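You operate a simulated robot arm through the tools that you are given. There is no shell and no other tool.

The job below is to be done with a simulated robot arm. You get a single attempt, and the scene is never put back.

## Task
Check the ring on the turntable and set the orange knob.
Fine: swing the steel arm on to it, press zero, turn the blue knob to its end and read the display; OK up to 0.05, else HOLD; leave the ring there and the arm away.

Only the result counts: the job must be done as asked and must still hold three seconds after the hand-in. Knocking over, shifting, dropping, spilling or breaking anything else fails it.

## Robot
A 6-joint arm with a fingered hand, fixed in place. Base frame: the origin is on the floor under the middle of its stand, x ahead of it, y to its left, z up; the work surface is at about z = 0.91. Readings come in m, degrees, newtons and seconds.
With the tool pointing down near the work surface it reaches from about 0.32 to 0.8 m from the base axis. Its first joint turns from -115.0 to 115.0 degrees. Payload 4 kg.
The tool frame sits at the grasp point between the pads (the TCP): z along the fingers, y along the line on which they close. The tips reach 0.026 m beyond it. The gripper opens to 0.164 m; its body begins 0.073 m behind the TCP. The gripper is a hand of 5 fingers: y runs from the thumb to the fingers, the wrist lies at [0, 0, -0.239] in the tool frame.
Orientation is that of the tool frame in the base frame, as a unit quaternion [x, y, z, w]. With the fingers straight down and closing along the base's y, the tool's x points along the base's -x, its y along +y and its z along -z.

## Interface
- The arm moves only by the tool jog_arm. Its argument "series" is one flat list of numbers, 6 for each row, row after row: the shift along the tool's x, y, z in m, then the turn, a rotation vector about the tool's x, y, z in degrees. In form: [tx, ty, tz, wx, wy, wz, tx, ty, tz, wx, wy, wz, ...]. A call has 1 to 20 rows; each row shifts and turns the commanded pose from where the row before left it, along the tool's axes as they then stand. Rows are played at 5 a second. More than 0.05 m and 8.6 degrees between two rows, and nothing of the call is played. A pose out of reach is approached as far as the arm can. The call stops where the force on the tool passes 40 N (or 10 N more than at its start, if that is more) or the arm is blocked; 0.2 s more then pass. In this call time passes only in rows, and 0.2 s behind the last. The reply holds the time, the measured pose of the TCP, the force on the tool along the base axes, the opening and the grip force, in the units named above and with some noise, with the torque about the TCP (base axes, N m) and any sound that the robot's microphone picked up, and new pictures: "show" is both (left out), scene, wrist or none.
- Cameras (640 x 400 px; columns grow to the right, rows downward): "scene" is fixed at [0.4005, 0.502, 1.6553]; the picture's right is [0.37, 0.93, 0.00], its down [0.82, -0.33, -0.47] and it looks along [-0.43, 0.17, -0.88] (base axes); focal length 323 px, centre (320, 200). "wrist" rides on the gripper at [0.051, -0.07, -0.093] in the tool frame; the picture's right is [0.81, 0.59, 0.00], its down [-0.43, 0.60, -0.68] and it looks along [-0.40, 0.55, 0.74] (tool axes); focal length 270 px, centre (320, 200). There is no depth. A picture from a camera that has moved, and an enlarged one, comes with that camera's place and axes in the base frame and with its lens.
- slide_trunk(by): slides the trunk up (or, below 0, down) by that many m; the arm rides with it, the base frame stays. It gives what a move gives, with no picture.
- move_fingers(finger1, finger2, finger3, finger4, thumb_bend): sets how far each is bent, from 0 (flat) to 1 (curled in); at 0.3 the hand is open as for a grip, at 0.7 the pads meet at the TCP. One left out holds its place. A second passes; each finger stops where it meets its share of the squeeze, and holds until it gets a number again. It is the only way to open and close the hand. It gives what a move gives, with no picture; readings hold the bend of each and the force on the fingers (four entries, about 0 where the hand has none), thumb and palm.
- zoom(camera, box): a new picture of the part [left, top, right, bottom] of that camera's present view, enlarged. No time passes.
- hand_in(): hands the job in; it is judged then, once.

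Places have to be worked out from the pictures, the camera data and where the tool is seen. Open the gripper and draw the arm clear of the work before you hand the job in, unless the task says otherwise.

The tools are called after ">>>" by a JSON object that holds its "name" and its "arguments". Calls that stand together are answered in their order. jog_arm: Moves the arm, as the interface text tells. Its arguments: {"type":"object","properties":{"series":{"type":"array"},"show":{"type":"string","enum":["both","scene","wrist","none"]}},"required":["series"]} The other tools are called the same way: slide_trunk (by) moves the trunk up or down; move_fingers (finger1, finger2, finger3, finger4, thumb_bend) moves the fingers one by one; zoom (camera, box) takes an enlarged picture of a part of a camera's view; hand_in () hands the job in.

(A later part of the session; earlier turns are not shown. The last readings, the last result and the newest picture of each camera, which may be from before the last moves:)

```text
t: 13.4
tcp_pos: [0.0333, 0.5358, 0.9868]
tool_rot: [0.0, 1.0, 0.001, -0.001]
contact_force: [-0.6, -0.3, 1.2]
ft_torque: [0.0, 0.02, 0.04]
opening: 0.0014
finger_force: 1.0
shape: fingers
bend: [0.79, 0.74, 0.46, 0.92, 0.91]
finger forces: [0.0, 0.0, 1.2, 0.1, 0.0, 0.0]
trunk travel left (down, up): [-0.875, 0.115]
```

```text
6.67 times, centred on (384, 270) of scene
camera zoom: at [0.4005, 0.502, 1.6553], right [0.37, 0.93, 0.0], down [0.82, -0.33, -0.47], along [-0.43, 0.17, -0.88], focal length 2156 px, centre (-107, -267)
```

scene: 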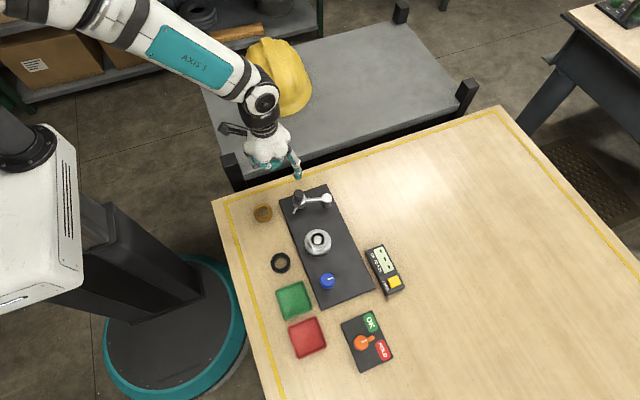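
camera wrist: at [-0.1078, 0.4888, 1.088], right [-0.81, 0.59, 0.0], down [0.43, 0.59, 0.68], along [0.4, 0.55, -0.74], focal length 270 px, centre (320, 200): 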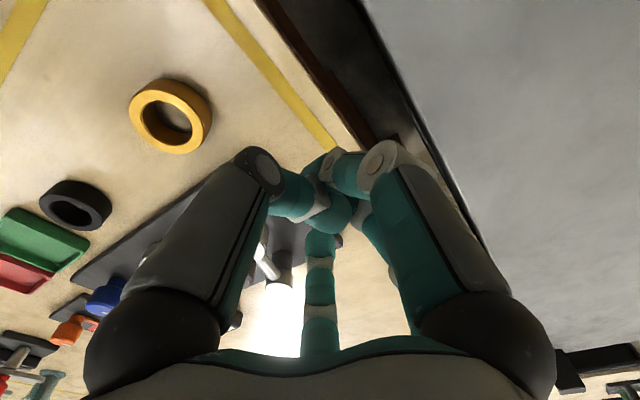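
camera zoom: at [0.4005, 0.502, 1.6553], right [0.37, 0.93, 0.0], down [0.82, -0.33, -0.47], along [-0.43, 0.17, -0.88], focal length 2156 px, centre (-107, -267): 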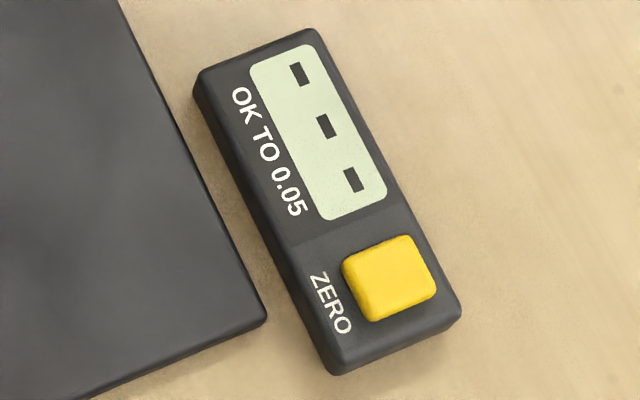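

The finger now feels 1.2 N and the head doesn't move, so the arm is seated on the ring. I'll back the finger off, lift, and travel to above the zero button.

>>> {"name": "jog_arm", "arguments": {"series": [0.01, -0.006, 0, 0, 0, 0, 0.01, -0.006, 0, 0, 0, 0, 0, 0, -0.045, 0, 0, 0, 0, 0, -0.045, 0, 0, 0], "show": "none"}}

>>> {"name": "jog_arm", "arguments": {"series": [-0.036, 0.0204, 0, 0, 0, 0, -0.036, 0.0204, 0, 0, 0, 0, -0.036, 0.0204, 0, 0, 0, 0, -0.036, 0.0204, 0, 0, 0, 0, -0.036, 0.0204, 0, 0, 0, 0, -0.036, 0.0204, 0, 0, 0, 0, -0.036, 0.0204, 0, 0, 0, 0], "show": "both"}}

>>> {"name": "zoom", "arguments": {"camera": "scene", "box": [270, 180, 366, 260]}}

```text
t: 14.4
tcp_pos: [0.015, 0.526, 1.0781]
tool_rot: [0.0, 1.0, -0.001, -0.001]
contact_force: [-0.6, -0.2, 0.8]
ft_torque: [0.02, 0.0, -0.01]
opening: 0.0018
finger_force: 0.1
shape: fingers
bend: [0.79, 0.74, 0.45, 0.92, 0.91]
finger forces: [0.0, 0.0, 0.1, 0.1, 0.0, 0.0]
trunk travel left (down, up): [-0.875, 0.115]
```

```text
t: 16.0
tcp_pos: [0.2675, 0.6706, 1.077]
tool_rot: [0.0, 1.0, 0.001, 0.0]
contact_force: [-0.1, 0.0, -0.8]
ft_torque: [0.0, 0.07, 0.01]
opening: 0.0017
finger_force: 0.1
shape: fingers
bend: [0.79, 0.74, 0.45, 0.92, 0.91]
finger forces: [0.1, 0.0, 0.0, 0.0, 0.1, 0.0]
trunk travel left (down, up): [-0.875, 0.115]
camera wrist: at [0.2167, 0.6004, 1.1703], right [-0.81, 0.59, 0.0], down [0.43, 0.6, 0.68], along [0.4, 0.55, -0.74], focal length 270 px, centre (320, 200)
```

scene: 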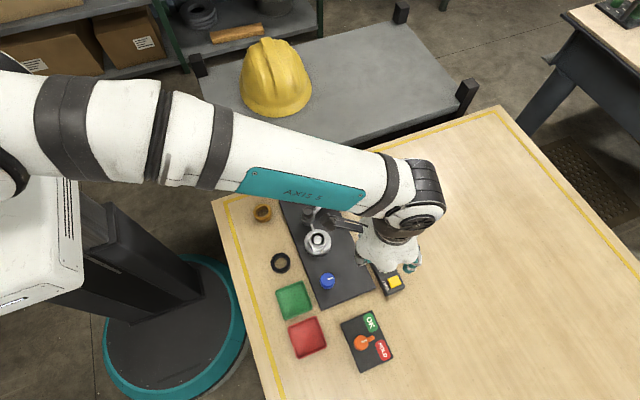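
wrist: 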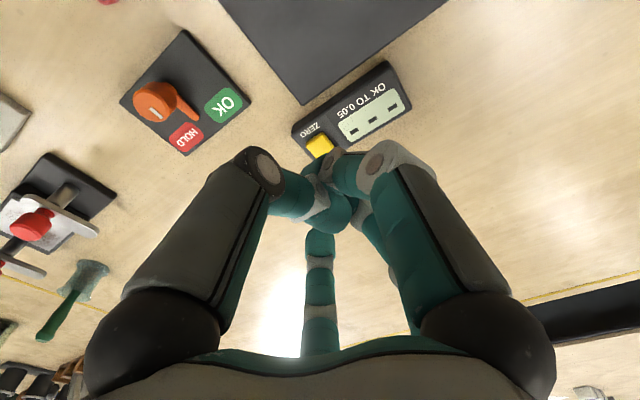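

```text
5.00 times, centred on (318, 220) of scene
camera zoom: at [0.4005, 0.502, 1.6553], right [0.37, 0.93, 0.0], down [0.82, -0.33, -0.47], along [-0.43, 0.17, -0.88], focal length 1617 px, centre (330, 100)
```

zoom: 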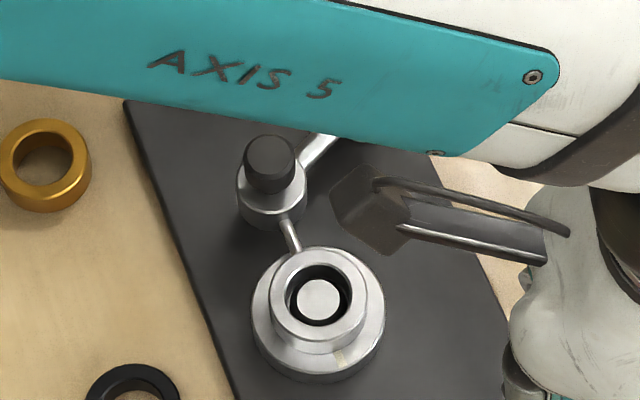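

The head stayed seated when I left it. The fingertip is near (0.304, 0.721) above the button at (0.3015, 0.718), so I'll descend to about 1 cm above it and check the alignment.

>>> {"name": "jog_arm", "arguments": {"series": [0.002, -0.002, 0.03, 0, 0, 0, 0, 0, 0.03, 0, 0, 0, 0, 0, 0.028, 0, 0, 0], "show": "wrist"}}

>>> {"name": "zoom", "arguments": {"camera": "scene", "box": [350, 230, 446, 310]}}

```text
t: 16.8
tcp_pos: [0.2651, 0.6662, 0.9912]
tool_rot: [0.001, 1.0, 0.0, 0.0]
contact_force: [0.1, 0.8, 0.7]
ft_torque: [-0.04, 0.04, -0.01]
opening: 0.0017
finger_force: 0.1
shape: fingers
bend: [0.79, 0.74, 0.45, 0.92, 0.91]
finger forces: [0.0, 0.0, 0.0, 0.1, 0.0, 0.0]
trunk travel left (down, up): [-0.875, 0.115]
camera wrist: at [0.215, 0.5959, 1.0835], right [-0.81, 0.59, 0.0], down [0.43, 0.6, 0.68], along [0.4, 0.55, -0.74], focal length 270 px, centre (320, 200)
```

wrist: 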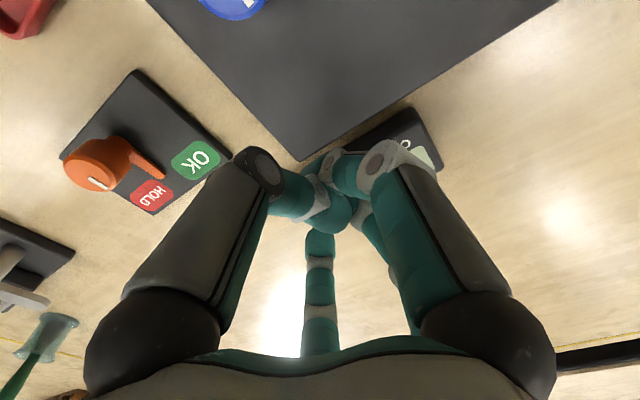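

```text
5.00 times, centred on (398, 270) of scene
camera zoom: at [0.4005, 0.502, 1.6553], right [0.37, 0.93, 0.0], down [0.82, -0.33, -0.47], along [-0.43, 0.17, -0.88], focal length 1617 px, centre (-70, -150)
```

zoom: 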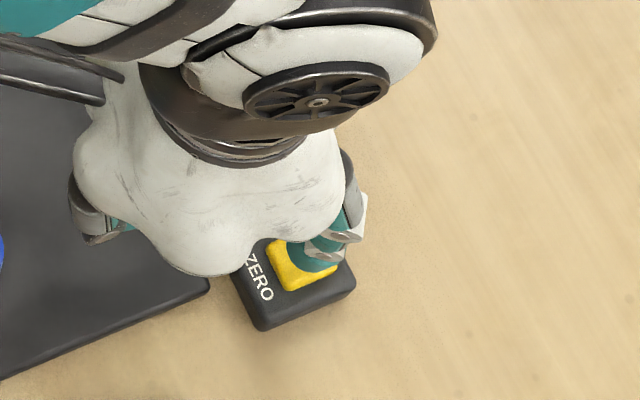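

The tip sits over the yellow button, so I'll press down gently in small steps while watching the force.

>>> {"name": "jog_arm", "arguments": {"series": [0, 0, 0.006, 0, 0, 0, 0, 0, 0.003, 0, 0, 0, 0, 0, 0.003, 0, 0, 0], "show": "none"}}

>>> {"name": "zoom", "arguments": {"camera": "scene", "box": [374, 260, 422, 300]}}

```text
t: 17.6
tcp_pos: [0.2644, 0.6657, 0.9773]
tool_rot: [0.0, 1.0, 0.001, 0.0]
contact_force: [0.1, -0.5, 0.8]
ft_torque: [0.03, -0.02, 0.01]
opening: 0.0016
finger_force: 0.0
shape: fingers
bend: [0.79, 0.74, 0.45, 0.92, 0.91]
finger forces: [0.1, 0.0, 0.0, 0.1, 0.1, 0.0]
trunk travel left (down, up): [-0.875, 0.115]
```

```text
10.00 times, centred on (398, 280) of scene
camera zoom: at [0.4005, 0.502, 1.6553], right [0.37, 0.93, 0.0], down [0.82, -0.33, -0.47], along [-0.43, 0.17, -0.88], focal length 3234 px, centre (-460, -600)
```

zoom: 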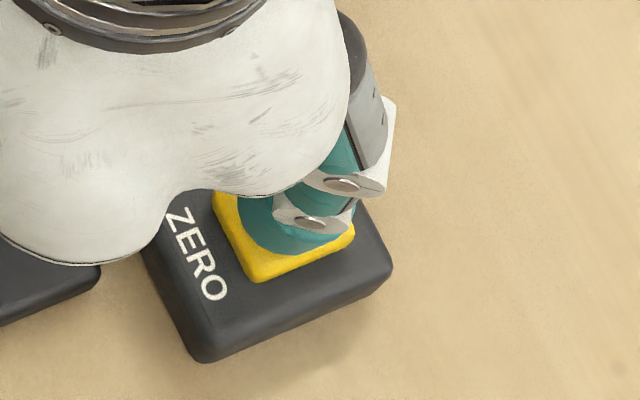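

The tip is well centred on the button but shows no contact force yet. I'll continue down in 2 mm steps.

>>> {"name": "jog_arm", "arguments": {"series": [0, 0, 0.002, 0, 0, 0, 0, 0, 0.002, 0, 0, 0], "show": "none"}}

>>> {"name": "jog_arm", "arguments": {"series": [0, 0, 0.002, 0, 0, 0], "show": "none"}}

>>> {"name": "zoom", "arguments": {"camera": "scene", "box": [374, 260, 422, 300]}}

```text
t: 18.2
tcp_pos: [0.2638, 0.6646, 0.9742]
tool_rot: [0.0, 1.0, 0.0, 0.0]
contact_force: [0.3, -0.2, 1.4]
ft_torque: [0.06, -0.05, 0.02]
opening: 0.0016
finger_force: 0.6
shape: fingers
bend: [0.79, 0.74, 0.45, 0.92, 0.91]
finger forces: [0.1, 0.0, 1.3, 0.1, 0.1, 0.1]
trunk travel left (down, up): [-0.875, 0.115]
```

```text
t: 18.6
tcp_pos: [0.2632, 0.664, 0.9712]
tool_rot: [0.0, 1.0, 0.0, 0.0]
contact_force: [-0.8, -0.3, 2.4]
ft_torque: [0.11, -0.04, -0.02]
opening: 0.0015
finger_force: 0.7
shape: fingers
bend: [0.79, 0.74, 0.45, 0.92, 0.91]
finger forces: [0.0, 0.0, 2.1, 0.0, 0.1, 0.0]
trunk travel left (down, up): [-0.875, 0.115]
heard: click
```

```text
10.00 times, centred on (398, 280) of scene
camera zoom: at [0.4005, 0.502, 1.6553], right [0.37, 0.93, 0.0], down [0.82, -0.33, -0.47], along [-0.43, 0.17, -0.88], focal length 3234 px, centre (-460, -600)
```

zoom: 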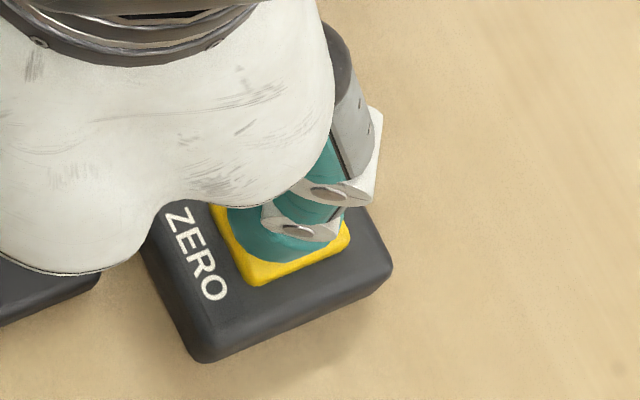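

I heard a click, so the zero button registered. I'll lift straight up, move over the blue knob at height, and read the display.

>>> {"name": "jog_arm", "arguments": {"series": [0, 0, -0.02, 0, 0, 0, 0, 0, -0.04, 0, 0, 0, 0, 0, -0.04, 0, 0, 0, 0.009, -0.042, 0, 0, 0, 0, 0.009, -0.042, 0, 0, 0, 0], "show": "both"}}

>>> {"name": "zoom", "arguments": {"camera": "scene", "box": [360, 240, 408, 300]}}

```text
t: 19.8
tcp_pos: [0.2465, 0.582, 1.0733]
tool_rot: [0.0, 1.0, 0.0, 0.001]
contact_force: [0.0, -0.4, -0.3]
ft_torque: [0.01, 0.0, 0.0]
opening: 0.0017
finger_force: 0.0
shape: fingers
bend: [0.79, 0.74, 0.45, 0.92, 0.91]
finger forces: [0.1, 0.0, 0.0, 0.0, 0.1, 0.0]
trunk travel left (down, up): [-0.875, 0.115]
camera wrist: at [0.1962, 0.5119, 1.1655], right [-0.81, 0.59, 0.0], down [0.43, 0.59, 0.68], along [0.4, 0.55, -0.74], focal length 270 px, centre (320, 200)
```

scene: 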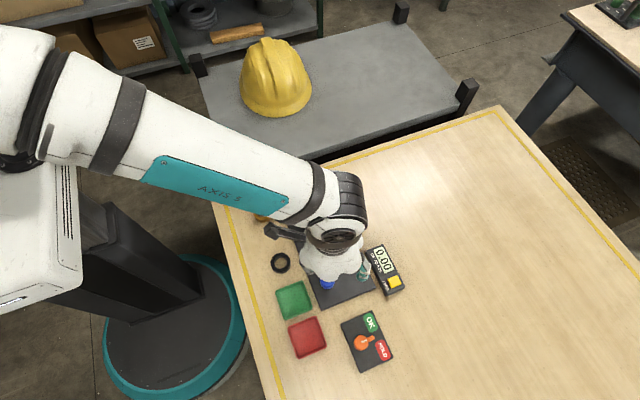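
wrist: 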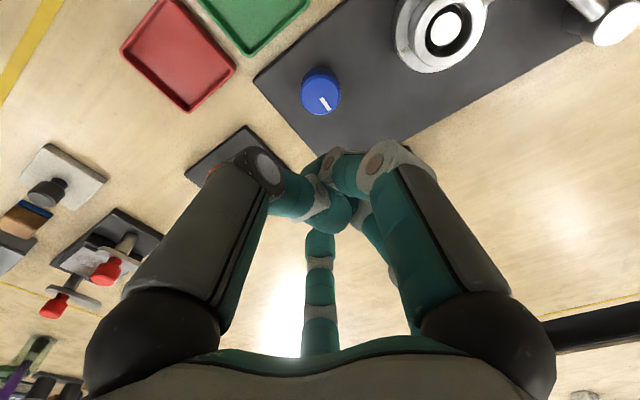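

```text
6.67 times, centred on (384, 270) of scene
camera zoom: at [0.4005, 0.502, 1.6553], right [0.37, 0.93, 0.0], down [0.82, -0.33, -0.47], along [-0.43, 0.17, -0.88], focal length 2156 px, centre (-107, -267)
```

zoom: 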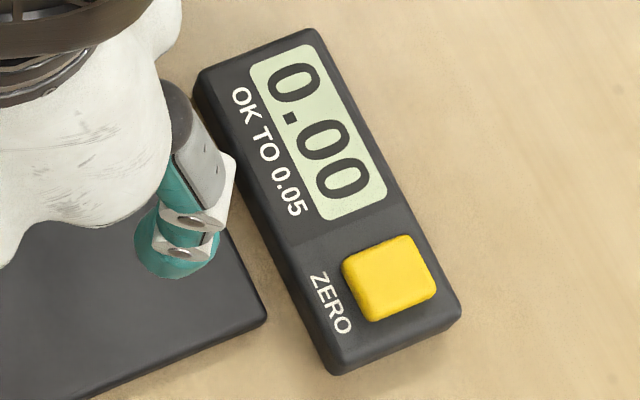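

The display reads 0.00, so zeroing worked with the arm seated. Next is the blue knob at about (0.244, 0.5795), roughly 33 mm across. I'll open all four digits evenly and check the wrist's turning range up here before grasping.

>>> {"name": "move_fingers", "arguments": {"finger1": 0.5, "finger2": 0.5, "finger3": 0.5, "finger4": 0.5, "thumb_bend": 0.5}}

>>> {"name": "jog_arm", "arguments": {"series": [0, 0, 0, 0, 0, 8, 0, 0, 0, 0, 0, 8, 0, 0, 0, 0, 0, 8, 0, 0, 0, 0, 0, 8, 0, 0, 0, 0, 0, 8, 0, 0, 0, 0, 0, 8, 0, 0, 0, 0, 0, 8, 0, 0, 0, 0, 0, 8, 0, 0, 0, 0, 0, 8, 0, 0, 0, 0, 0, 8, 0, 0, 0, 0, 0, 8, 0, 0, 0, 0, 0, 8, 0, 0, 0, 0, 0, 8, 0, 0, 0, 0, 0, 8, 0, 0, 0, 0, 0, 8, 0, 0, 0, 0, 0, 8, 0, 0, 0, 0, 0, 8, 0, 0, 0, 0, 0, 8], "show": "both"}}

```text
t: 20.8
tcp_pos: [0.2478, 0.583, 1.0715]
tool_rot: [0.0, 1.0, -0.001, 0.001]
contact_force: [0.0, -0.1, -0.3]
ft_torque: [-0.02, 0.02, -0.01]
opening: 0.0416
finger_force: 0.0
shape: fingers
bend: [0.5, 0.5, 0.5, 0.5, 0.5]
finger forces: [0.1, 0.1, 0.0, 0.1, 0.0, 0.0]
trunk travel left (down, up): [-0.875, 0.115]
```

```text
t: 24.6
tcp_pos: [0.2452, 0.5804, 1.0712]
tool_rot: [0.952, 0.307, 0.0, 0.0]
contact_force: [1.0, 0.2, 0.1]
ft_torque: [0.01, -0.02, 0.02]
opening: 0.042
finger_force: 0.2
shape: fingers
bend: [0.5, 0.5, 0.5, 0.5, 0.5]
finger forces: [0.0, 0.0, 0.0, 0.0, 0.0, 0.1]
trunk travel left (down, up): [-0.875, 0.115]
camera wrist: at [0.2467, 0.6657, 1.1645], right [1.0, 0.0, 0.0], down [0.0, -0.74, 0.68], along [0.0, -0.68, -0.74], focal length 270 px, centre (320, 200)
```

scene: 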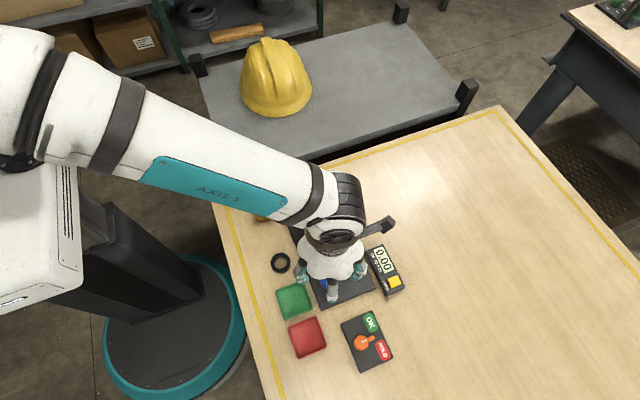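
wrist: 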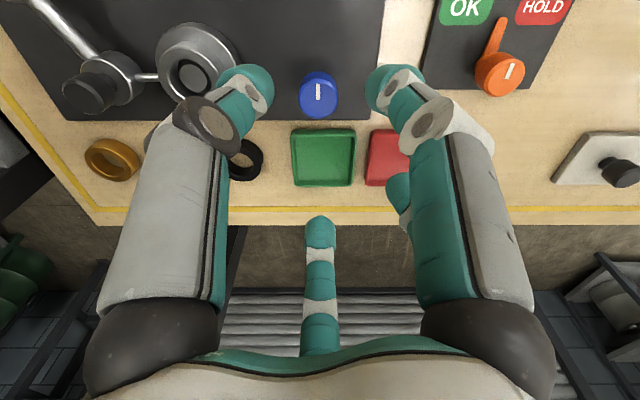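

The wrist turned 144° without trouble, and from this side the blue knob's mark points along +y. I'll see how much further it goes this way.

>>> {"name": "jog_arm", "arguments": {"series": [0, 0, 0, 0, 0, 8, 0, 0, 0, 0, 0, 8, 0, 0, 0, 0, 0, 8, 0, 0, 0, 0, 0, 8, 0, 0, 0, 0, 0, 8, 0, 0, 0, 0, 0, 8, 0, 0, 0, 0, 0, 8, 0, 0, 0, 0, 0, 8, 0, 0, 0, 0, 0, 8, 0, 0, 0, 0, 0, 8, 0, 0, 0, 0, 0, 8, 0, 0, 0, 0, 0, 8, 0, 0, 0, 0, 0, 8, 0, 0, 0, 0, 0, 8, 0, 0, 0, 0, 0, 8, 0, 0, 0, 0, 0, 8], "show": "scene"}}

```text
t: 28.0
tcp_pos: [0.3304, 0.3541, 0.9531]
tool_rot: [0.74, -0.66, -0.129, -0.026]
contact_force: [-0.2, 0.4, -0.4]
ft_torque: [-0.01, 0.0, 0.02]
opening: 0.042
finger_force: 0.0
shape: fingers
bend: [0.5, 0.5, 0.5, 0.5, 0.5]
finger forces: [0.0, 0.0, 0.1, 0.0, 0.0, 0.1]
out of reach, approached as far as the arm can: row 6, 7, 8, 9, 10, 11, 12, 13, 14, 15, 16
trunk travel left (down, up): [-0.875, 0.115]
```

scene: 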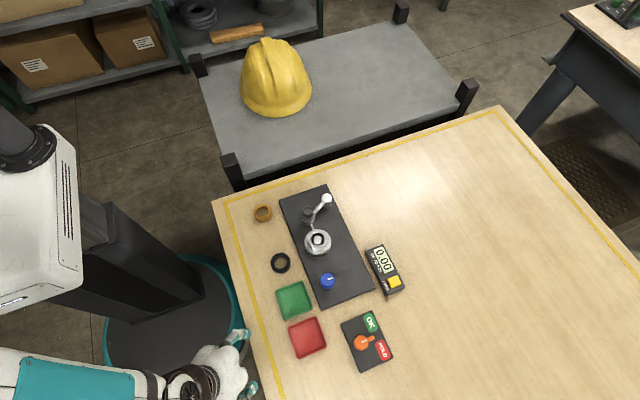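

That overshot the wrist's limit, reached at about -184° of yaw, and the arm swung the hand out beside the table's near edge at about (0.330, 0.354, 0.953). The readings show no contact and nothing looks disturbed. Before recovering I'll look at where the hand is.

>>> {"name": "zoom", "arguments": {"camera": "wrist", "box": [0, 0, 640, 400]}}

>>> {"name": "zoom", "arguments": {"camera": "scene", "box": [160, 300, 320, 400]}}

>>> {"name": "zoom", "arguments": {"camera": "scene", "box": [240, 170, 420, 290]}}

```text
1.00 times, centred on (320, 200) of wrist (not enlarged: the box is as wide or as high as the picture)
camera zoom: at [0.4182, 0.2945, 1.0224], right [-0.5, -0.86, -0.11], down [-0.52, 0.2, 0.83], along [-0.69, 0.47, -0.55], focal length 270 px, centre (320, 200)
```

zoom: 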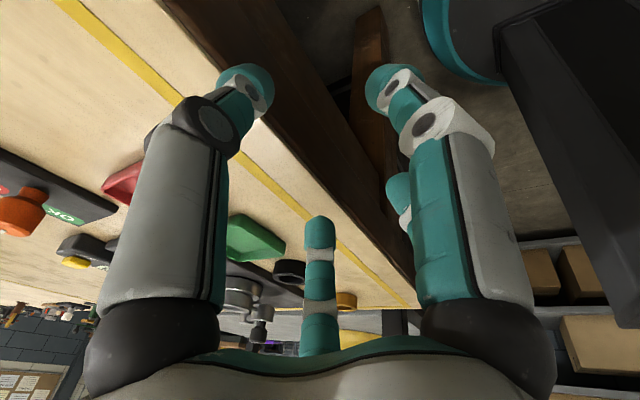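

```text
4.00 times, centred on (240, 350) of scene
camera zoom: at [0.4005, 0.502, 1.6553], right [0.37, 0.93, 0.0], down [0.82, -0.33, -0.47], along [-0.43, 0.17, -0.88], focal length 1294 px, centre (640, -400)
```

zoom: 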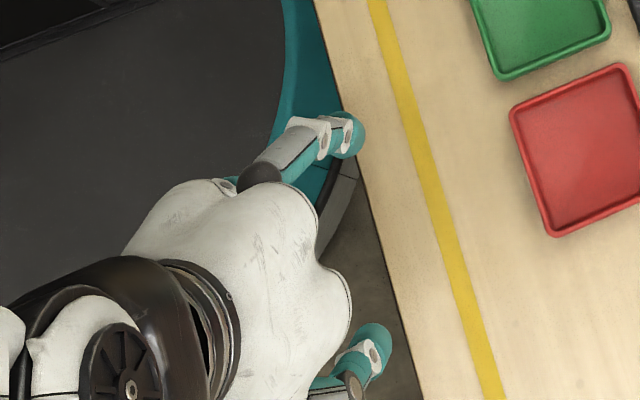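

```text
3.33 times, centred on (330, 230) of scene
camera zoom: at [0.4005, 0.502, 1.6553], right [0.37, 0.93, 0.0], down [0.82, -0.33, -0.47], along [-0.43, 0.17, -0.88], focal length 1078 px, centre (287, 100)
```

zoom: 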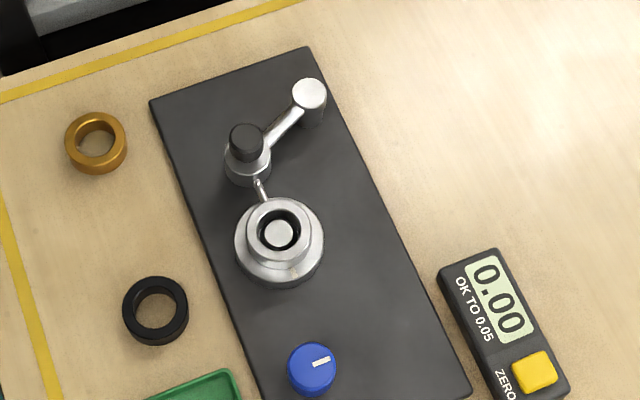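

Everything on the table is intact. The hand is beside the table edge with one fingertip just over it, so I'll send a tiny upward row to learn whether the commanded pose restarts from where the arm really is.

>>> {"name": "jog_arm", "arguments": {"series": [0, 0, -0.005, 0, 0, 0], "show": "none"}}

```text
t: 28.4
tcp_pos: [0.3299, 0.3544, 0.9538]
tool_rot: [0.74, -0.66, -0.128, -0.027]
contact_force: [-0.3, 0.9, -0.2]
ft_torque: [0.02, 0.03, 0.01]
opening: 0.0423
finger_force: 0.1
shape: fingers
bend: [0.5, 0.5, 0.5, 0.5, 0.5]
finger forces: [0.2, 0.0, 0.0, 0.0, 0.0, 0.0]
out of reach, approached as far as the arm can: row 1
trunk travel left (down, up): [-0.875, 0.115]
```

The commanded pose persists, so the arm just holds here. I'll raise the trunk straight up 0.10 m for clearance before unwinding the turn.

>>> {"name": "slide_trunk", "arguments": {"by": 0.1}}

>>> {"name": "zoom", "arguments": {"camera": "scene", "box": [0, 0, 640, 400]}}

```text
t: 29.7
tcp_pos: [0.3312, 0.354, 1.0532]
tool_rot: [0.74, -0.659, -0.128, -0.028]
contact_force: [0.1, -0.6, 0.5]
ft_torque: [0.0, -0.02, 0.01]
opening: 0.0421
finger_force: 0.1
shape: fingers
bend: [0.5, 0.5, 0.5, 0.5, 0.5]
finger forces: [0.0, 0.0, 0.0, 0.0, 0.0, 0.0]
trunk travel left (down, up): [-0.975, 0.015]
```

```text
1.00 times, centred on (320, 200) of scene (not enlarged: the box is as wide or as high as the picture)
camera zoom: at [0.4005, 0.502, 1.6553], right [0.37, 0.93, 0.0], down [0.82, -0.33, -0.47], along [-0.43, 0.17, -0.88], focal length 323 px, centre (320, 200)
```

zoom: 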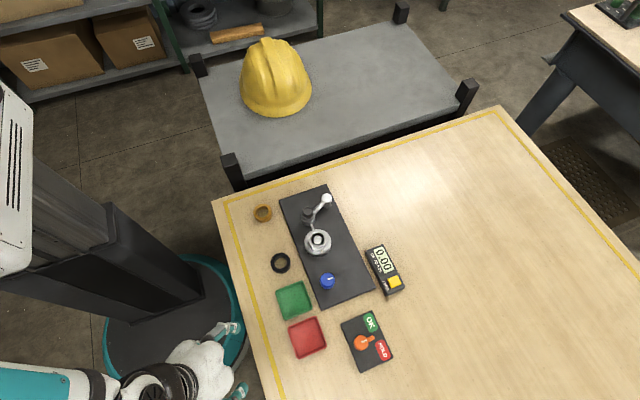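

The trunk is up cleanly and the TCP is now at z = 1.053. I'll try a tiny test row again.

>>> {"name": "jog_arm", "arguments": {"series": [0, 0, -0.005, 0, 0, 0], "show": "none"}}

```text
t: 30.1
tcp_pos: [0.3308, 0.3541, 1.0588]
tool_rot: [0.741, -0.659, -0.13, -0.028]
contact_force: [0.6, 0.8, 0.8]
ft_torque: [-0.03, 0.0, -0.02]
opening: 0.042
finger_force: 0.0
shape: fingers
bend: [0.5, 0.5, 0.5, 0.5, 0.5]
finger forces: [0.0, 0.0, 0.0, 0.0, 0.0, 0.0]
trunk travel left (down, up): [-0.975, 0.015]
```

The commanded pose was re-synced to the real pose by the trunk move. Now I'll unwind the yaw here in small amounts, away from the joint limit, staying beside the table.

>>> {"name": "jog_arm", "arguments": {"series": [0, 0, 0, 0, 0, -8, 0, 0, 0, 0, 0, -8, 0, 0, 0, 0, 0, -8], "show": "scene"}}

```text
t: 30.9
tcp_pos: [0.3322, 0.3541, 1.0583]
tool_rot: [0.861, -0.491, -0.12, -0.054]
contact_force: [-0.1, 0.4, -0.3]
ft_torque: [0.0, 0.01, -0.01]
opening: 0.0422
finger_force: 0.0
shape: fingers
bend: [0.5, 0.5, 0.5, 0.5, 0.5]
finger forces: [0.0, 0.0, 0.0, 0.0, 0.1, 0.0]
trunk travel left (down, up): [-0.975, 0.015]
```

scene: 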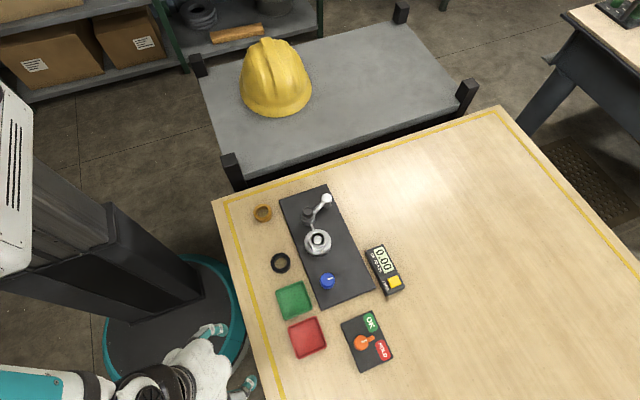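

That works smoothly, so I'll continue unwinding in small batches.

>>> {"name": "jog_arm", "arguments": {"series": [0, 0, 0, 0, 0, -8, 0, 0, 0, 0, 0, -8, 0, 0, 0, 0, 0, -8, 0, 0, 0, 0, 0, -8, 0, 0, 0, 0, 0, -8], "show": "scene"}}

```text
t: 32.1
tcp_pos: [0.3325, 0.3544, 1.0597]
tool_rot: [0.977, -0.166, -0.095, -0.091]
contact_force: [0.0, 0.9, -0.2]
ft_torque: [0.01, 0.0, 0.01]
opening: 0.0421
finger_force: 0.1
shape: fingers
bend: [0.5, 0.5, 0.5, 0.5, 0.5]
finger forces: [0.1, 0.1, 0.0, 0.0, 0.0, 0.1]
trunk travel left (down, up): [-0.975, 0.015]
```

scene: 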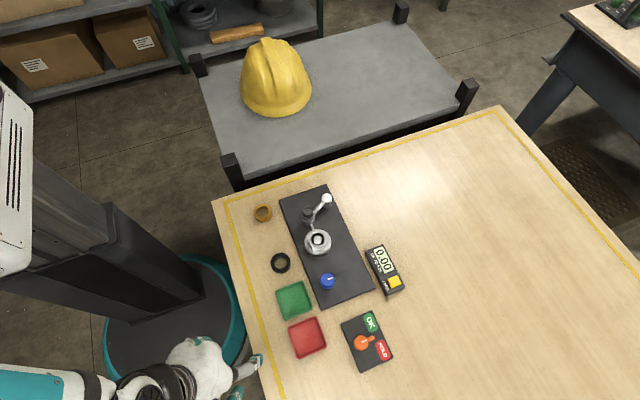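

I'm now at a yaw of about -198° with a 15° tilt. I'll straighten the tool to vertical and keep unwinding.

>>> {"name": "jog_arm", "arguments": {"series": [0, 0, 0, -4.22, 6.24, 0, 0, 0, 0, -4.22, 6.24, 0, 0, 0, 0, 0, 0, -8, 0, 0, 0, 0, 0, -8, 0, 0, 0, 0, 0, -8], "show": "scene"}}

```text
t: 33.3
tcp_pos: [0.3321, 0.3534, 1.0577]
tool_rot: [0.999, 0.042, 0.0, 0.0]
contact_force: [0.4, 0.0, 0.7]
ft_torque: [-0.02, -0.04, 0.0]
opening: 0.0423
finger_force: 0.1
shape: fingers
bend: [0.5, 0.5, 0.5, 0.5, 0.5]
finger forces: [0.0, 0.1, 0.1, 0.1, 0.0, 0.0]
trunk travel left (down, up): [-0.975, 0.015]
```

scene: 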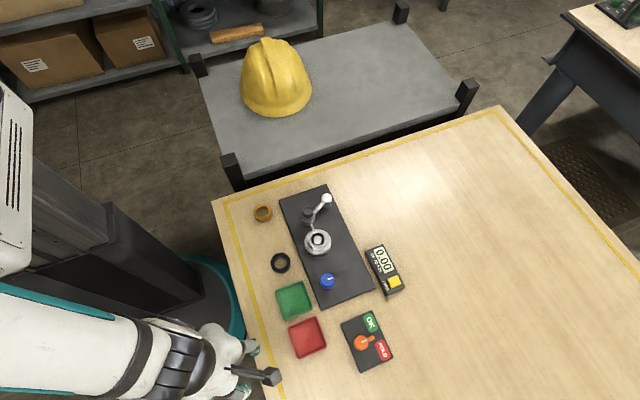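

The tool is vertical again at a yaw of about -175° with a normal arm posture. I'll keep unwinding to about -71° while rising a little, well inside the limits.

>>> {"name": "jog_arm", "arguments": {"series": [0, 0, -0.008, 0, 0, -8, 0, 0, -0.008, 0, 0, -8, 0, 0, -0.008, 0, 0, -8, 0, 0, -0.008, 0, 0, -8, 0, 0, -0.008, 0, 0, -8, 0, 0, -0.008, 0, 0, -8, 0, 0, -0.008, 0, 0, -8, 0, 0, -0.008, 0, 0, -8, 0, 0, -0.008, 0, 0, -8, 0, 0, -0.008, 0, 0, -8, 0, 0, -0.008, 0, 0, -8, 0, 0, -0.008, 0, 0, -8, 0, 0, -0.008, 0, 0, -8], "show": "scene"}}

```text
t: 36.1
tcp_pos: [0.3312, 0.3535, 1.162]
tool_rot: [0.582, 0.813, -0.001, -0.001]
contact_force: [-0.3, 0.5, -0.6]
ft_torque: [0.01, 0.02, 0.01]
opening: 0.0421
finger_force: 0.1
shape: fingers
bend: [0.5, 0.5, 0.5, 0.5, 0.5]
finger forces: [0.1, 0.0, 0.1, 0.0, 0.1, 0.1]
trunk travel left (down, up): [-0.975, 0.015]
```

scene: 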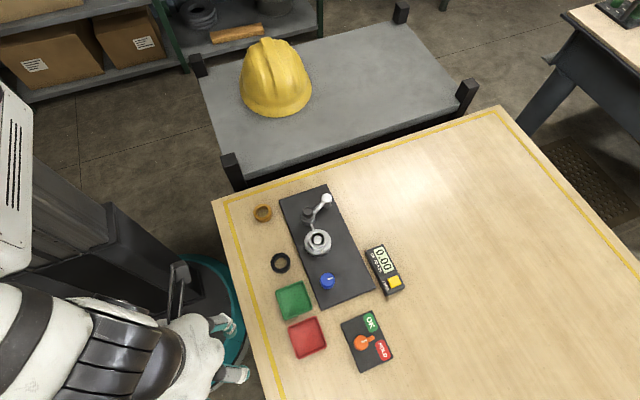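

Yaw is now about -71°. I'll translate back over the blue knob at height, to (0.244, 0.5795, 1.16).

>>> {"name": "jog_arm", "arguments": {"series": [0.04035, -0.00163, 0, 0, 0, 0, 0.04035, -0.00163, 0, 0, 0, 0, 0.04035, -0.00163, 0, 0, 0, 0, 0.04035, -0.00163, 0, 0, 0, 0, 0.04035, -0.00163, 0, 0, 0, 0, 0.04035, -0.00163, 0, 0, 0, 0], "show": "both"}}

```text
t: 37.5
tcp_pos: [0.2416, 0.5821, 1.163]
tool_rot: [0.583, 0.813, 0.0, -0.001]
contact_force: [-0.9, -0.7, 0.0]
ft_torque: [-0.03, 0.0, 0.0]
opening: 0.0418
finger_force: 0.0
shape: fingers
bend: [0.5, 0.5, 0.5, 0.5, 0.5]
finger forces: [0.0, 0.0, 0.0, 0.0, 0.1, 0.0]
trunk travel left (down, up): [-0.975, 0.015]
camera wrist: at [0.1608, 0.6074, 1.2551], right [0.3, 0.95, 0.0], down [0.7, -0.22, 0.68], along [0.65, -0.2, -0.74], focal length 270 px, centre (320, 200)
```

scene: 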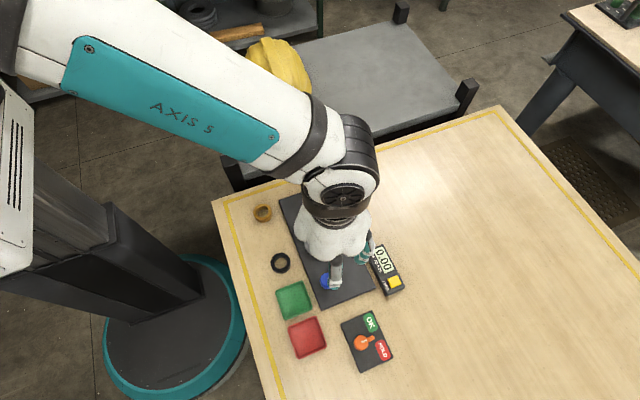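
wrist: 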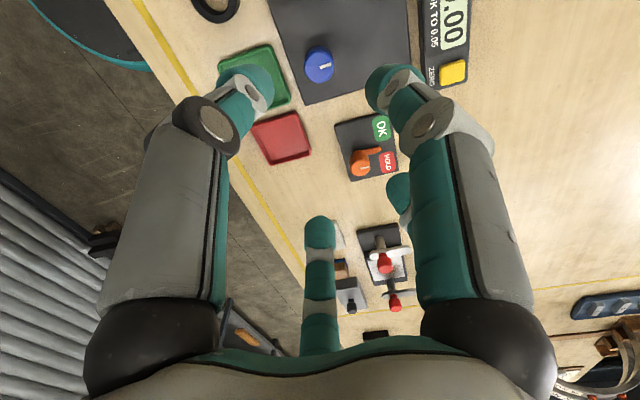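

I'm over the knob area, and averaging my sightings puts the knob at (0.245, 0.580). I'll bring the trunk back to its original height, lowering the hand to about 1.06, then take a few readings to average out the noise.

>>> {"name": "slide_trunk", "arguments": {"by": -0.1}}

>>> {"name": "jog_arm", "arguments": {"series": [0, 0, 0, 0, 0, 0], "show": "none"}}

>>> {"name": "jog_arm", "arguments": {"series": [0, 0, 0, 0, 0, 0], "show": "none"}}

>>> {"name": "jog_arm", "arguments": {"series": [0, 0, 0, 0, 0, 0], "show": "wrist"}}

```text
t: 38.9
tcp_pos: [0.2435, 0.581, 1.063]
tool_rot: [0.584, 0.812, 0.0, 0.0]
contact_force: [-0.2, -0.5, -0.2]
ft_torque: [0.0, 0.03, -0.02]
opening: 0.0424
finger_force: 0.0
shape: fingers
bend: [0.5, 0.5, 0.5, 0.5, 0.5]
finger forces: [0.0, 0.1, 0.1, 0.0, 0.1, 0.0]
trunk travel left (down, up): [-0.875, 0.115]
```

```text
t: 39.3
tcp_pos: [0.2424, 0.5805, 1.0623]
tool_rot: [0.584, 0.812, -0.001, 0.0]
contact_force: [-0.8, 0.7, -0.5]
ft_torque: [0.03, 0.03, -0.01]
opening: 0.0423
finger_force: 0.1
shape: fingers
bend: [0.5, 0.5, 0.5, 0.5, 0.5]
finger forces: [0.0, 0.0, 0.1, 0.0, 0.1, 0.0]
trunk travel left (down, up): [-0.875, 0.115]
```

```text
t: 39.7
tcp_pos: [0.2433, 0.5803, 1.0624]
tool_rot: [0.583, 0.812, -0.001, 0.0]
contact_force: [-0.1, 0.2, -0.5]
ft_torque: [0.01, 0.0, 0.0]
opening: 0.0422
finger_force: 0.0
shape: fingers
bend: [0.5, 0.5, 0.5, 0.5, 0.5]
finger forces: [0.1, 0.0, 0.0, 0.0, 0.0, 0.1]
trunk travel left (down, up): [-0.875, 0.115]
```

```text
t: 40.1
tcp_pos: [0.2428, 0.5807, 1.0629]
tool_rot: [0.584, 0.811, -0.001, -0.001]
contact_force: [0.1, -0.1, -0.2]
ft_torque: [-0.03, 0.02, 0.01]
opening: 0.042
finger_force: 0.0
shape: fingers
bend: [0.5, 0.5, 0.5, 0.5, 0.5]
finger forces: [0.0, 0.0, 0.1, 0.0, 0.1, 0.0]
trunk travel left (down, up): [-0.875, 0.115]
camera wrist: at [0.1616, 0.6058, 1.1558], right [0.3, 0.95, 0.0], down [0.7, -0.22, 0.68], along [0.65, -0.2, -0.74], focal length 270 px, centre (320, 200)
```

wrist: 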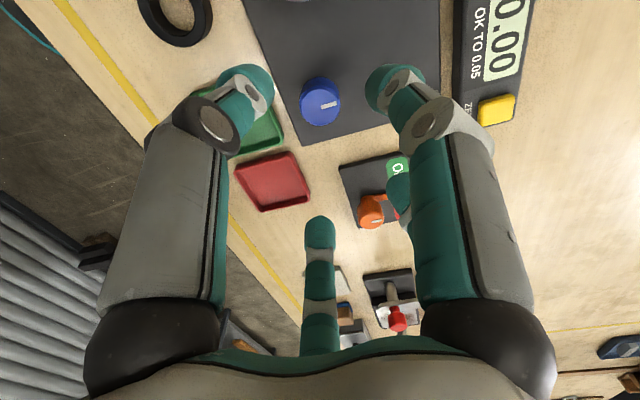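

Averaged, the TCP sits at (0.2430, 0.5806). I'll zoom on the knob to refine the centring.

>>> {"name": "zoom", "arguments": {"camera": "wrist", "box": [280, 70, 360, 140]}}

>>> {"name": "zoom", "arguments": {"camera": "scene", "box": [290, 240, 386, 310]}}

```text
5.71 times, centred on (320, 105) of wrist
camera zoom: at [0.1616, 0.6058, 1.1558], right [0.3, 0.95, 0.0], down [0.7, -0.22, 0.68], along [0.65, -0.2, -0.74], focal length 1544 px, centre (320, 743)
```

zoom: 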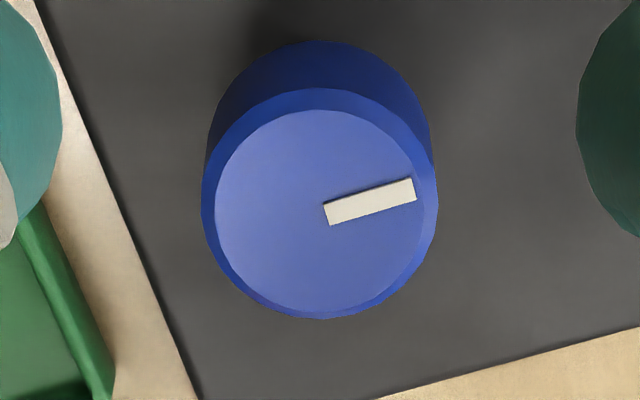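

```text
5.71 times, centred on (338, 275) of scene
camera zoom: at [0.4005, 0.502, 1.6553], right [0.37, 0.93, 0.0], down [0.82, -0.33, -0.47], along [-0.43, 0.17, -0.88], focal length 1848 px, centre (217, -229)
```

zoom: 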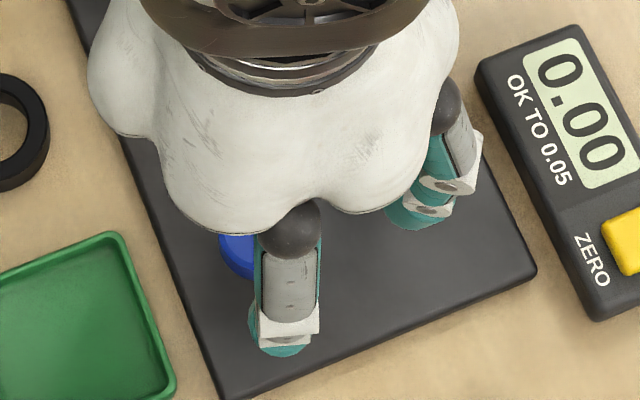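

Triangulating both views puts the knob centre at about (0.2453, 0.580) with its top near z = 0.95. I'll shift about 2 mm, descend to just above it, and re-check the centring.

>>> {"name": "jog_arm", "arguments": {"series": [-0.0013, 0.002, 0.03, 0, 0, 0, 0, 0, 0.03, 0, 0, 0], "show": "none"}}

>>> {"name": "zoom", "arguments": {"camera": "wrist", "box": [240, 80, 400, 240]}}

>>> {"name": "zoom", "arguments": {"camera": "scene", "box": [290, 240, 386, 310]}}

```text
t: 40.7
tcp_pos: [0.248, 0.5802, 1.0027]
tool_rot: [0.583, 0.812, 0.0, 0.0]
contact_force: [0.2, -0.2, -0.1]
ft_torque: [-0.02, -0.03, 0.0]
opening: 0.0422
finger_force: 0.0
shape: fingers
bend: [0.5, 0.5, 0.5, 0.5, 0.5]
finger forces: [0.0, 0.0, 0.1, 0.0, 0.1, 0.1]
trunk travel left (down, up): [-0.875, 0.115]
```

```text
2.50 times, centred on (320, 160) of wrist
camera zoom: at [0.1653, 0.6058, 1.0955], right [0.3, 0.95, 0.0], down [0.7, -0.22, 0.68], along [0.65, -0.2, -0.74], focal length 676 px, centre (320, 300)
```

zoom: 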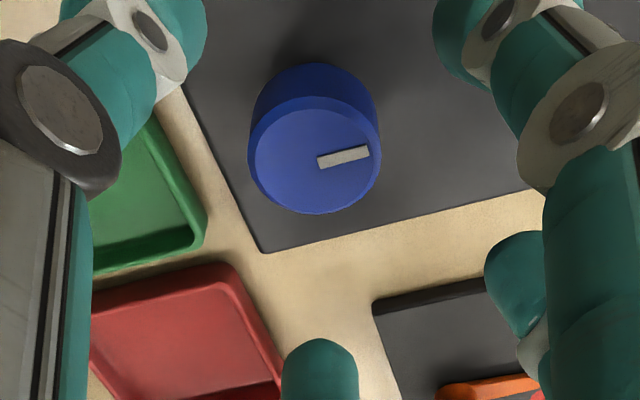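

```text
5.71 times, centred on (338, 275) of scene
camera zoom: at [0.4005, 0.502, 1.6553], right [0.37, 0.93, 0.0], down [0.82, -0.33, -0.47], along [-0.43, 0.17, -0.88], focal length 1848 px, centre (217, -229)
```

zoom: 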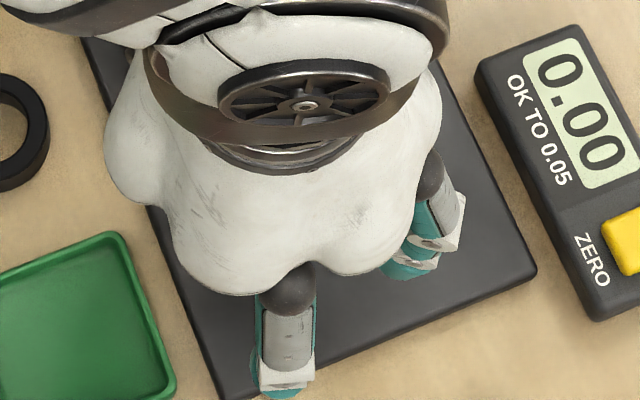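

The knob is nearly centred, about 1.6 mm off laterally. I'll open the digits slightly, correct, and descend a bit more for another look.

>>> {"name": "move_fingers", "arguments": {"finger1": 0.47, "finger2": 0.47, "finger3": 0.47, "finger4": 0.47, "thumb_bend": 0.47}}

>>> {"name": "jog_arm", "arguments": {"series": [-0.0013, -0.001, 0.01, 0, 0, 0, 0, 0, 0.008, 0, 0, 0], "show": "none"}}

>>> {"name": "zoom", "arguments": {"camera": "wrist", "box": [240, 100, 400, 260]}}

```text
t: 41.7
tcp_pos: [0.2471, 0.5803, 1.0028]
tool_rot: [0.584, 0.812, -0.001, 0.0]
contact_force: [0.0, 0.5, 0.5]
ft_torque: [0.0, 0.0, 0.01]
opening: 0.0495
finger_force: 0.1
shape: fingers
bend: [0.47, 0.47, 0.47, 0.47, 0.47]
finger forces: [0.0, 0.0, 0.0, 0.0, 0.1, 0.1]
trunk travel left (down, up): [-0.875, 0.115]
```

```text
t: 42.3
tcp_pos: [0.2464, 0.5782, 0.9853]
tool_rot: [0.584, 0.812, 0.001, 0.0]
contact_force: [-0.2, 0.6, 0.7]
ft_torque: [-0.06, -0.02, 0.02]
opening: 0.0493
finger_force: 0.0
shape: fingers
bend: [0.47, 0.47, 0.47, 0.47, 0.47]
finger forces: [0.0, 0.0, 0.0, 0.0, 0.0, 0.0]
trunk travel left (down, up): [-0.875, 0.115]
```

```text
2.50 times, centred on (320, 180) of wrist
camera zoom: at [0.1648, 0.6032, 1.0788], right [0.3, 0.95, 0.0], down [0.7, -0.22, 0.68], along [0.65, -0.2, -0.74], focal length 676 px, centre (320, 250)
```

zoom: 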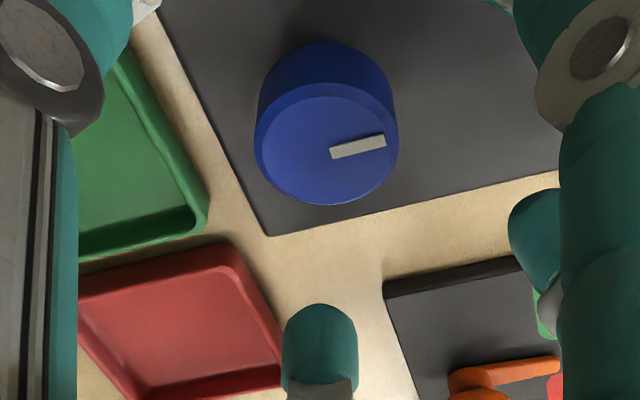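

Offsets are within 2 mm. I'll apply the small correction and lower to grasp height, TCP at about 0.970, checking the force.

>>> {"name": "jog_arm", "arguments": {"series": [-0.0003, 0.0017, 0.007, 0, 0, 0, 0, 0, 0.008, 0, 0, 0], "show": "none"}}

>>> {"name": "zoom", "arguments": {"camera": "wrist", "box": [240, 100, 400, 260]}}

>>> {"name": "zoom", "arguments": {"camera": "scene", "box": [290, 240, 386, 310]}}

```text
t: 42.9
tcp_pos: [0.2494, 0.5777, 0.9698]
tool_rot: [0.584, 0.812, 0.001, 0.0]
contact_force: [0.2, 0.2, 0.3]
ft_torque: [0.0, 0.02, -0.01]
opening: 0.0496
finger_force: 0.2
shape: fingers
bend: [0.47, 0.47, 0.47, 0.47, 0.47]
finger forces: [0.1, 0.0, 0.0, 0.0, 0.0, 0.0]
trunk travel left (down, up): [-0.875, 0.115]
```

```text
2.50 times, centred on (320, 180) of wrist
camera zoom: at [0.1673, 0.6036, 1.0636], right [0.3, 0.95, 0.0], down [0.7, -0.22, 0.68], along [0.65, -0.2, -0.74], focal length 676 px, centre (320, 250)
```

zoom: 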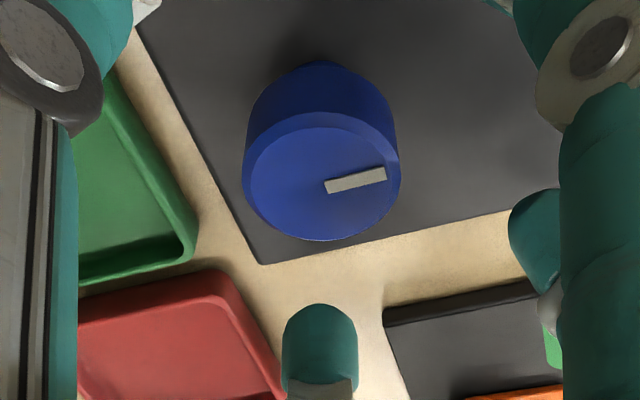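

```text
5.71 times, centred on (338, 275) of scene
camera zoom: at [0.4005, 0.502, 1.6553], right [0.37, 0.93, 0.0], down [0.82, -0.33, -0.47], along [-0.43, 0.17, -0.88], focal length 1848 px, centre (217, -229)
```

zoom: 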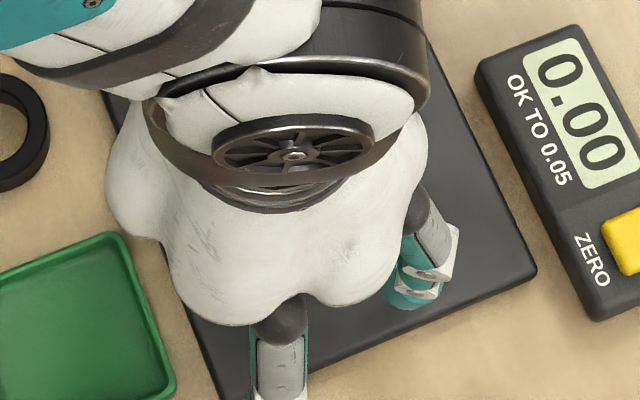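

The knob is centred within about 1 mm. The fingertips sit wider than I'd assumed, at a radius of about 5 cm, so I'll pre-close them partway and look before the final lowering.

>>> {"name": "move_fingers", "arguments": {"finger1": 0.55, "finger2": 0.55, "finger3": 0.55, "finger4": 0.55, "thumb_bend": 0.55}}

>>> {"name": "zoom", "arguments": {"camera": "wrist", "box": [220, 100, 420, 260]}}

>>> {"name": "zoom", "arguments": {"camera": "scene", "box": [290, 250, 386, 320]}}

```text
t: 43.9
tcp_pos: [0.2492, 0.5782, 0.9704]
tool_rot: [0.583, 0.812, 0.0, 0.0]
contact_force: [-0.1, 0.0, -0.8]
ft_torque: [0.03, 0.0, 0.01]
opening: 0.0303
finger_force: 0.1
shape: fingers
bend: [0.55, 0.55, 0.55, 0.55, 0.55]
finger forces: [0.0, 0.0, 0.0, 0.1, 0.1, 0.0]
trunk travel left (down, up): [-0.875, 0.115]
```

```text
2.50 times, centred on (320, 180) of wrist
camera zoom: at [0.1671, 0.6035, 1.0637], right [0.3, 0.95, 0.0], down [0.7, -0.22, 0.68], along [0.65, -0.2, -0.74], focal length 676 px, centre (320, 250)
```

zoom: 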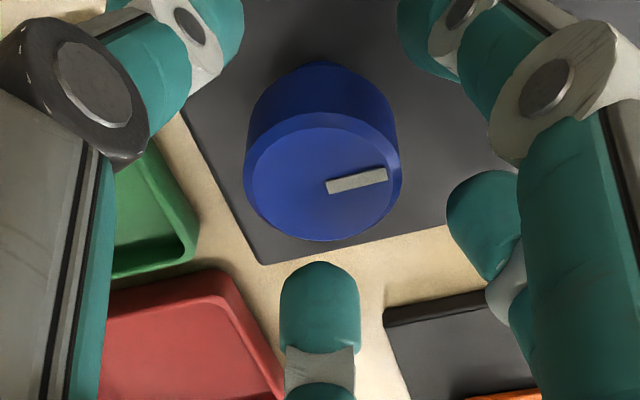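

```text
5.71 times, centred on (338, 285) of scene
camera zoom: at [0.4005, 0.502, 1.6553], right [0.37, 0.93, 0.0], down [0.82, -0.33, -0.47], along [-0.43, 0.17, -0.88], focal length 1848 px, centre (217, -286)
```

zoom: 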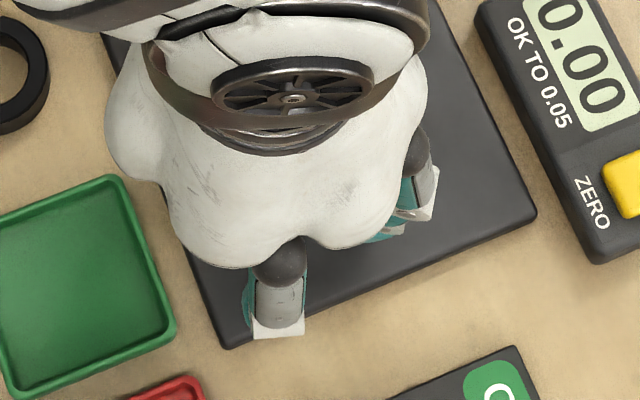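

The four digits surround the knob symmetrically. I'll lower 6 mm and close on it.

>>> {"name": "jog_arm", "arguments": {"series": [0, 0, 0.003, 0, 0, 0, 0, 0, 0.003, 0, 0, 0], "show": "none"}}

>>> {"name": "move_fingers", "arguments": {"finger1": 0.7, "finger2": 0.7, "finger3": 0.7, "finger4": 0.7, "thumb_bend": 0.7}}

>>> {"name": "zoom", "arguments": {"camera": "wrist", "box": [220, 100, 420, 260]}}

>>> {"name": "zoom", "arguments": {"camera": "scene", "box": [290, 250, 386, 320]}}

```text
t: 44.5
tcp_pos: [0.2471, 0.5781, 0.9644]
tool_rot: [0.583, 0.812, -0.001, 0.0]
contact_force: [0.1, 0.3, 0.4]
ft_torque: [-0.03, 0.01, -0.03]
opening: 0.0303
finger_force: 0.0
shape: fingers
bend: [0.55, 0.55, 0.55, 0.55, 0.55]
finger forces: [0.0, 0.0, 0.0, 0.1, 0.1, 0.1]
trunk travel left (down, up): [-0.875, 0.115]
```

```text
t: 45.5
tcp_pos: [0.2475, 0.5784, 0.9644]
tool_rot: [0.583, 0.812, 0.0, 0.0]
contact_force: [-5.2, 0.4, -0.5]
ft_torque: [-0.05, 0.15, 0.0]
opening: 0.0128
finger_force: 18.7
shape: fingers
bend: [0.63, 0.64, 0.65, 0.65, 0.64]
finger forces: [7.8, 6.5, 5.4, 5.5, 11.6, 0.0]
trunk travel left (down, up): [-0.875, 0.115]
```

```text
2.50 times, centred on (320, 180) of wrist
camera zoom: at [0.165, 0.6036, 1.0575], right [0.3, 0.95, 0.0], down [0.7, -0.22, 0.68], along [0.65, -0.2, -0.74], focal length 676 px, centre (320, 250)
```

zoom: 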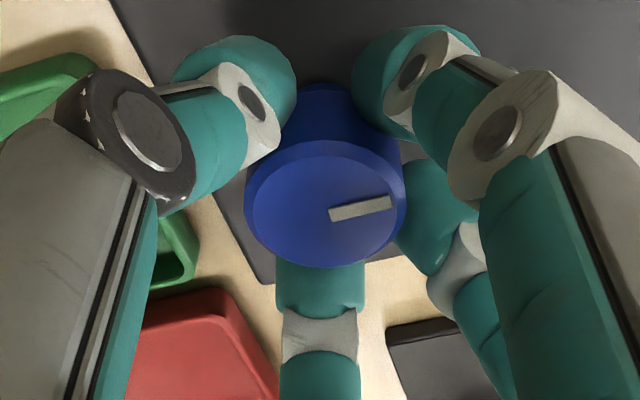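

```text
5.71 times, centred on (338, 285) of scene
camera zoom: at [0.4005, 0.502, 1.6553], right [0.37, 0.93, 0.0], down [0.82, -0.33, -0.47], along [-0.43, 0.17, -0.88], focal length 1848 px, centre (217, -286)
```

zoom: 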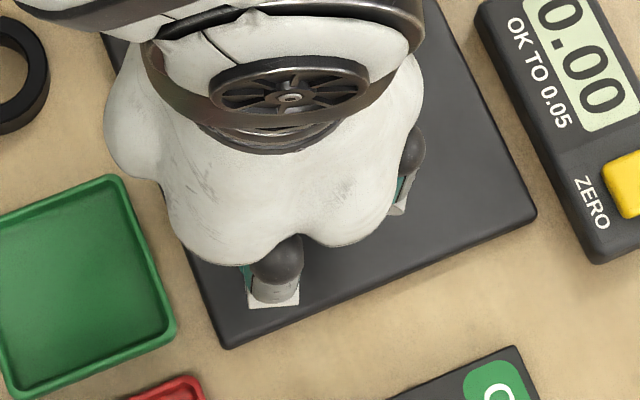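

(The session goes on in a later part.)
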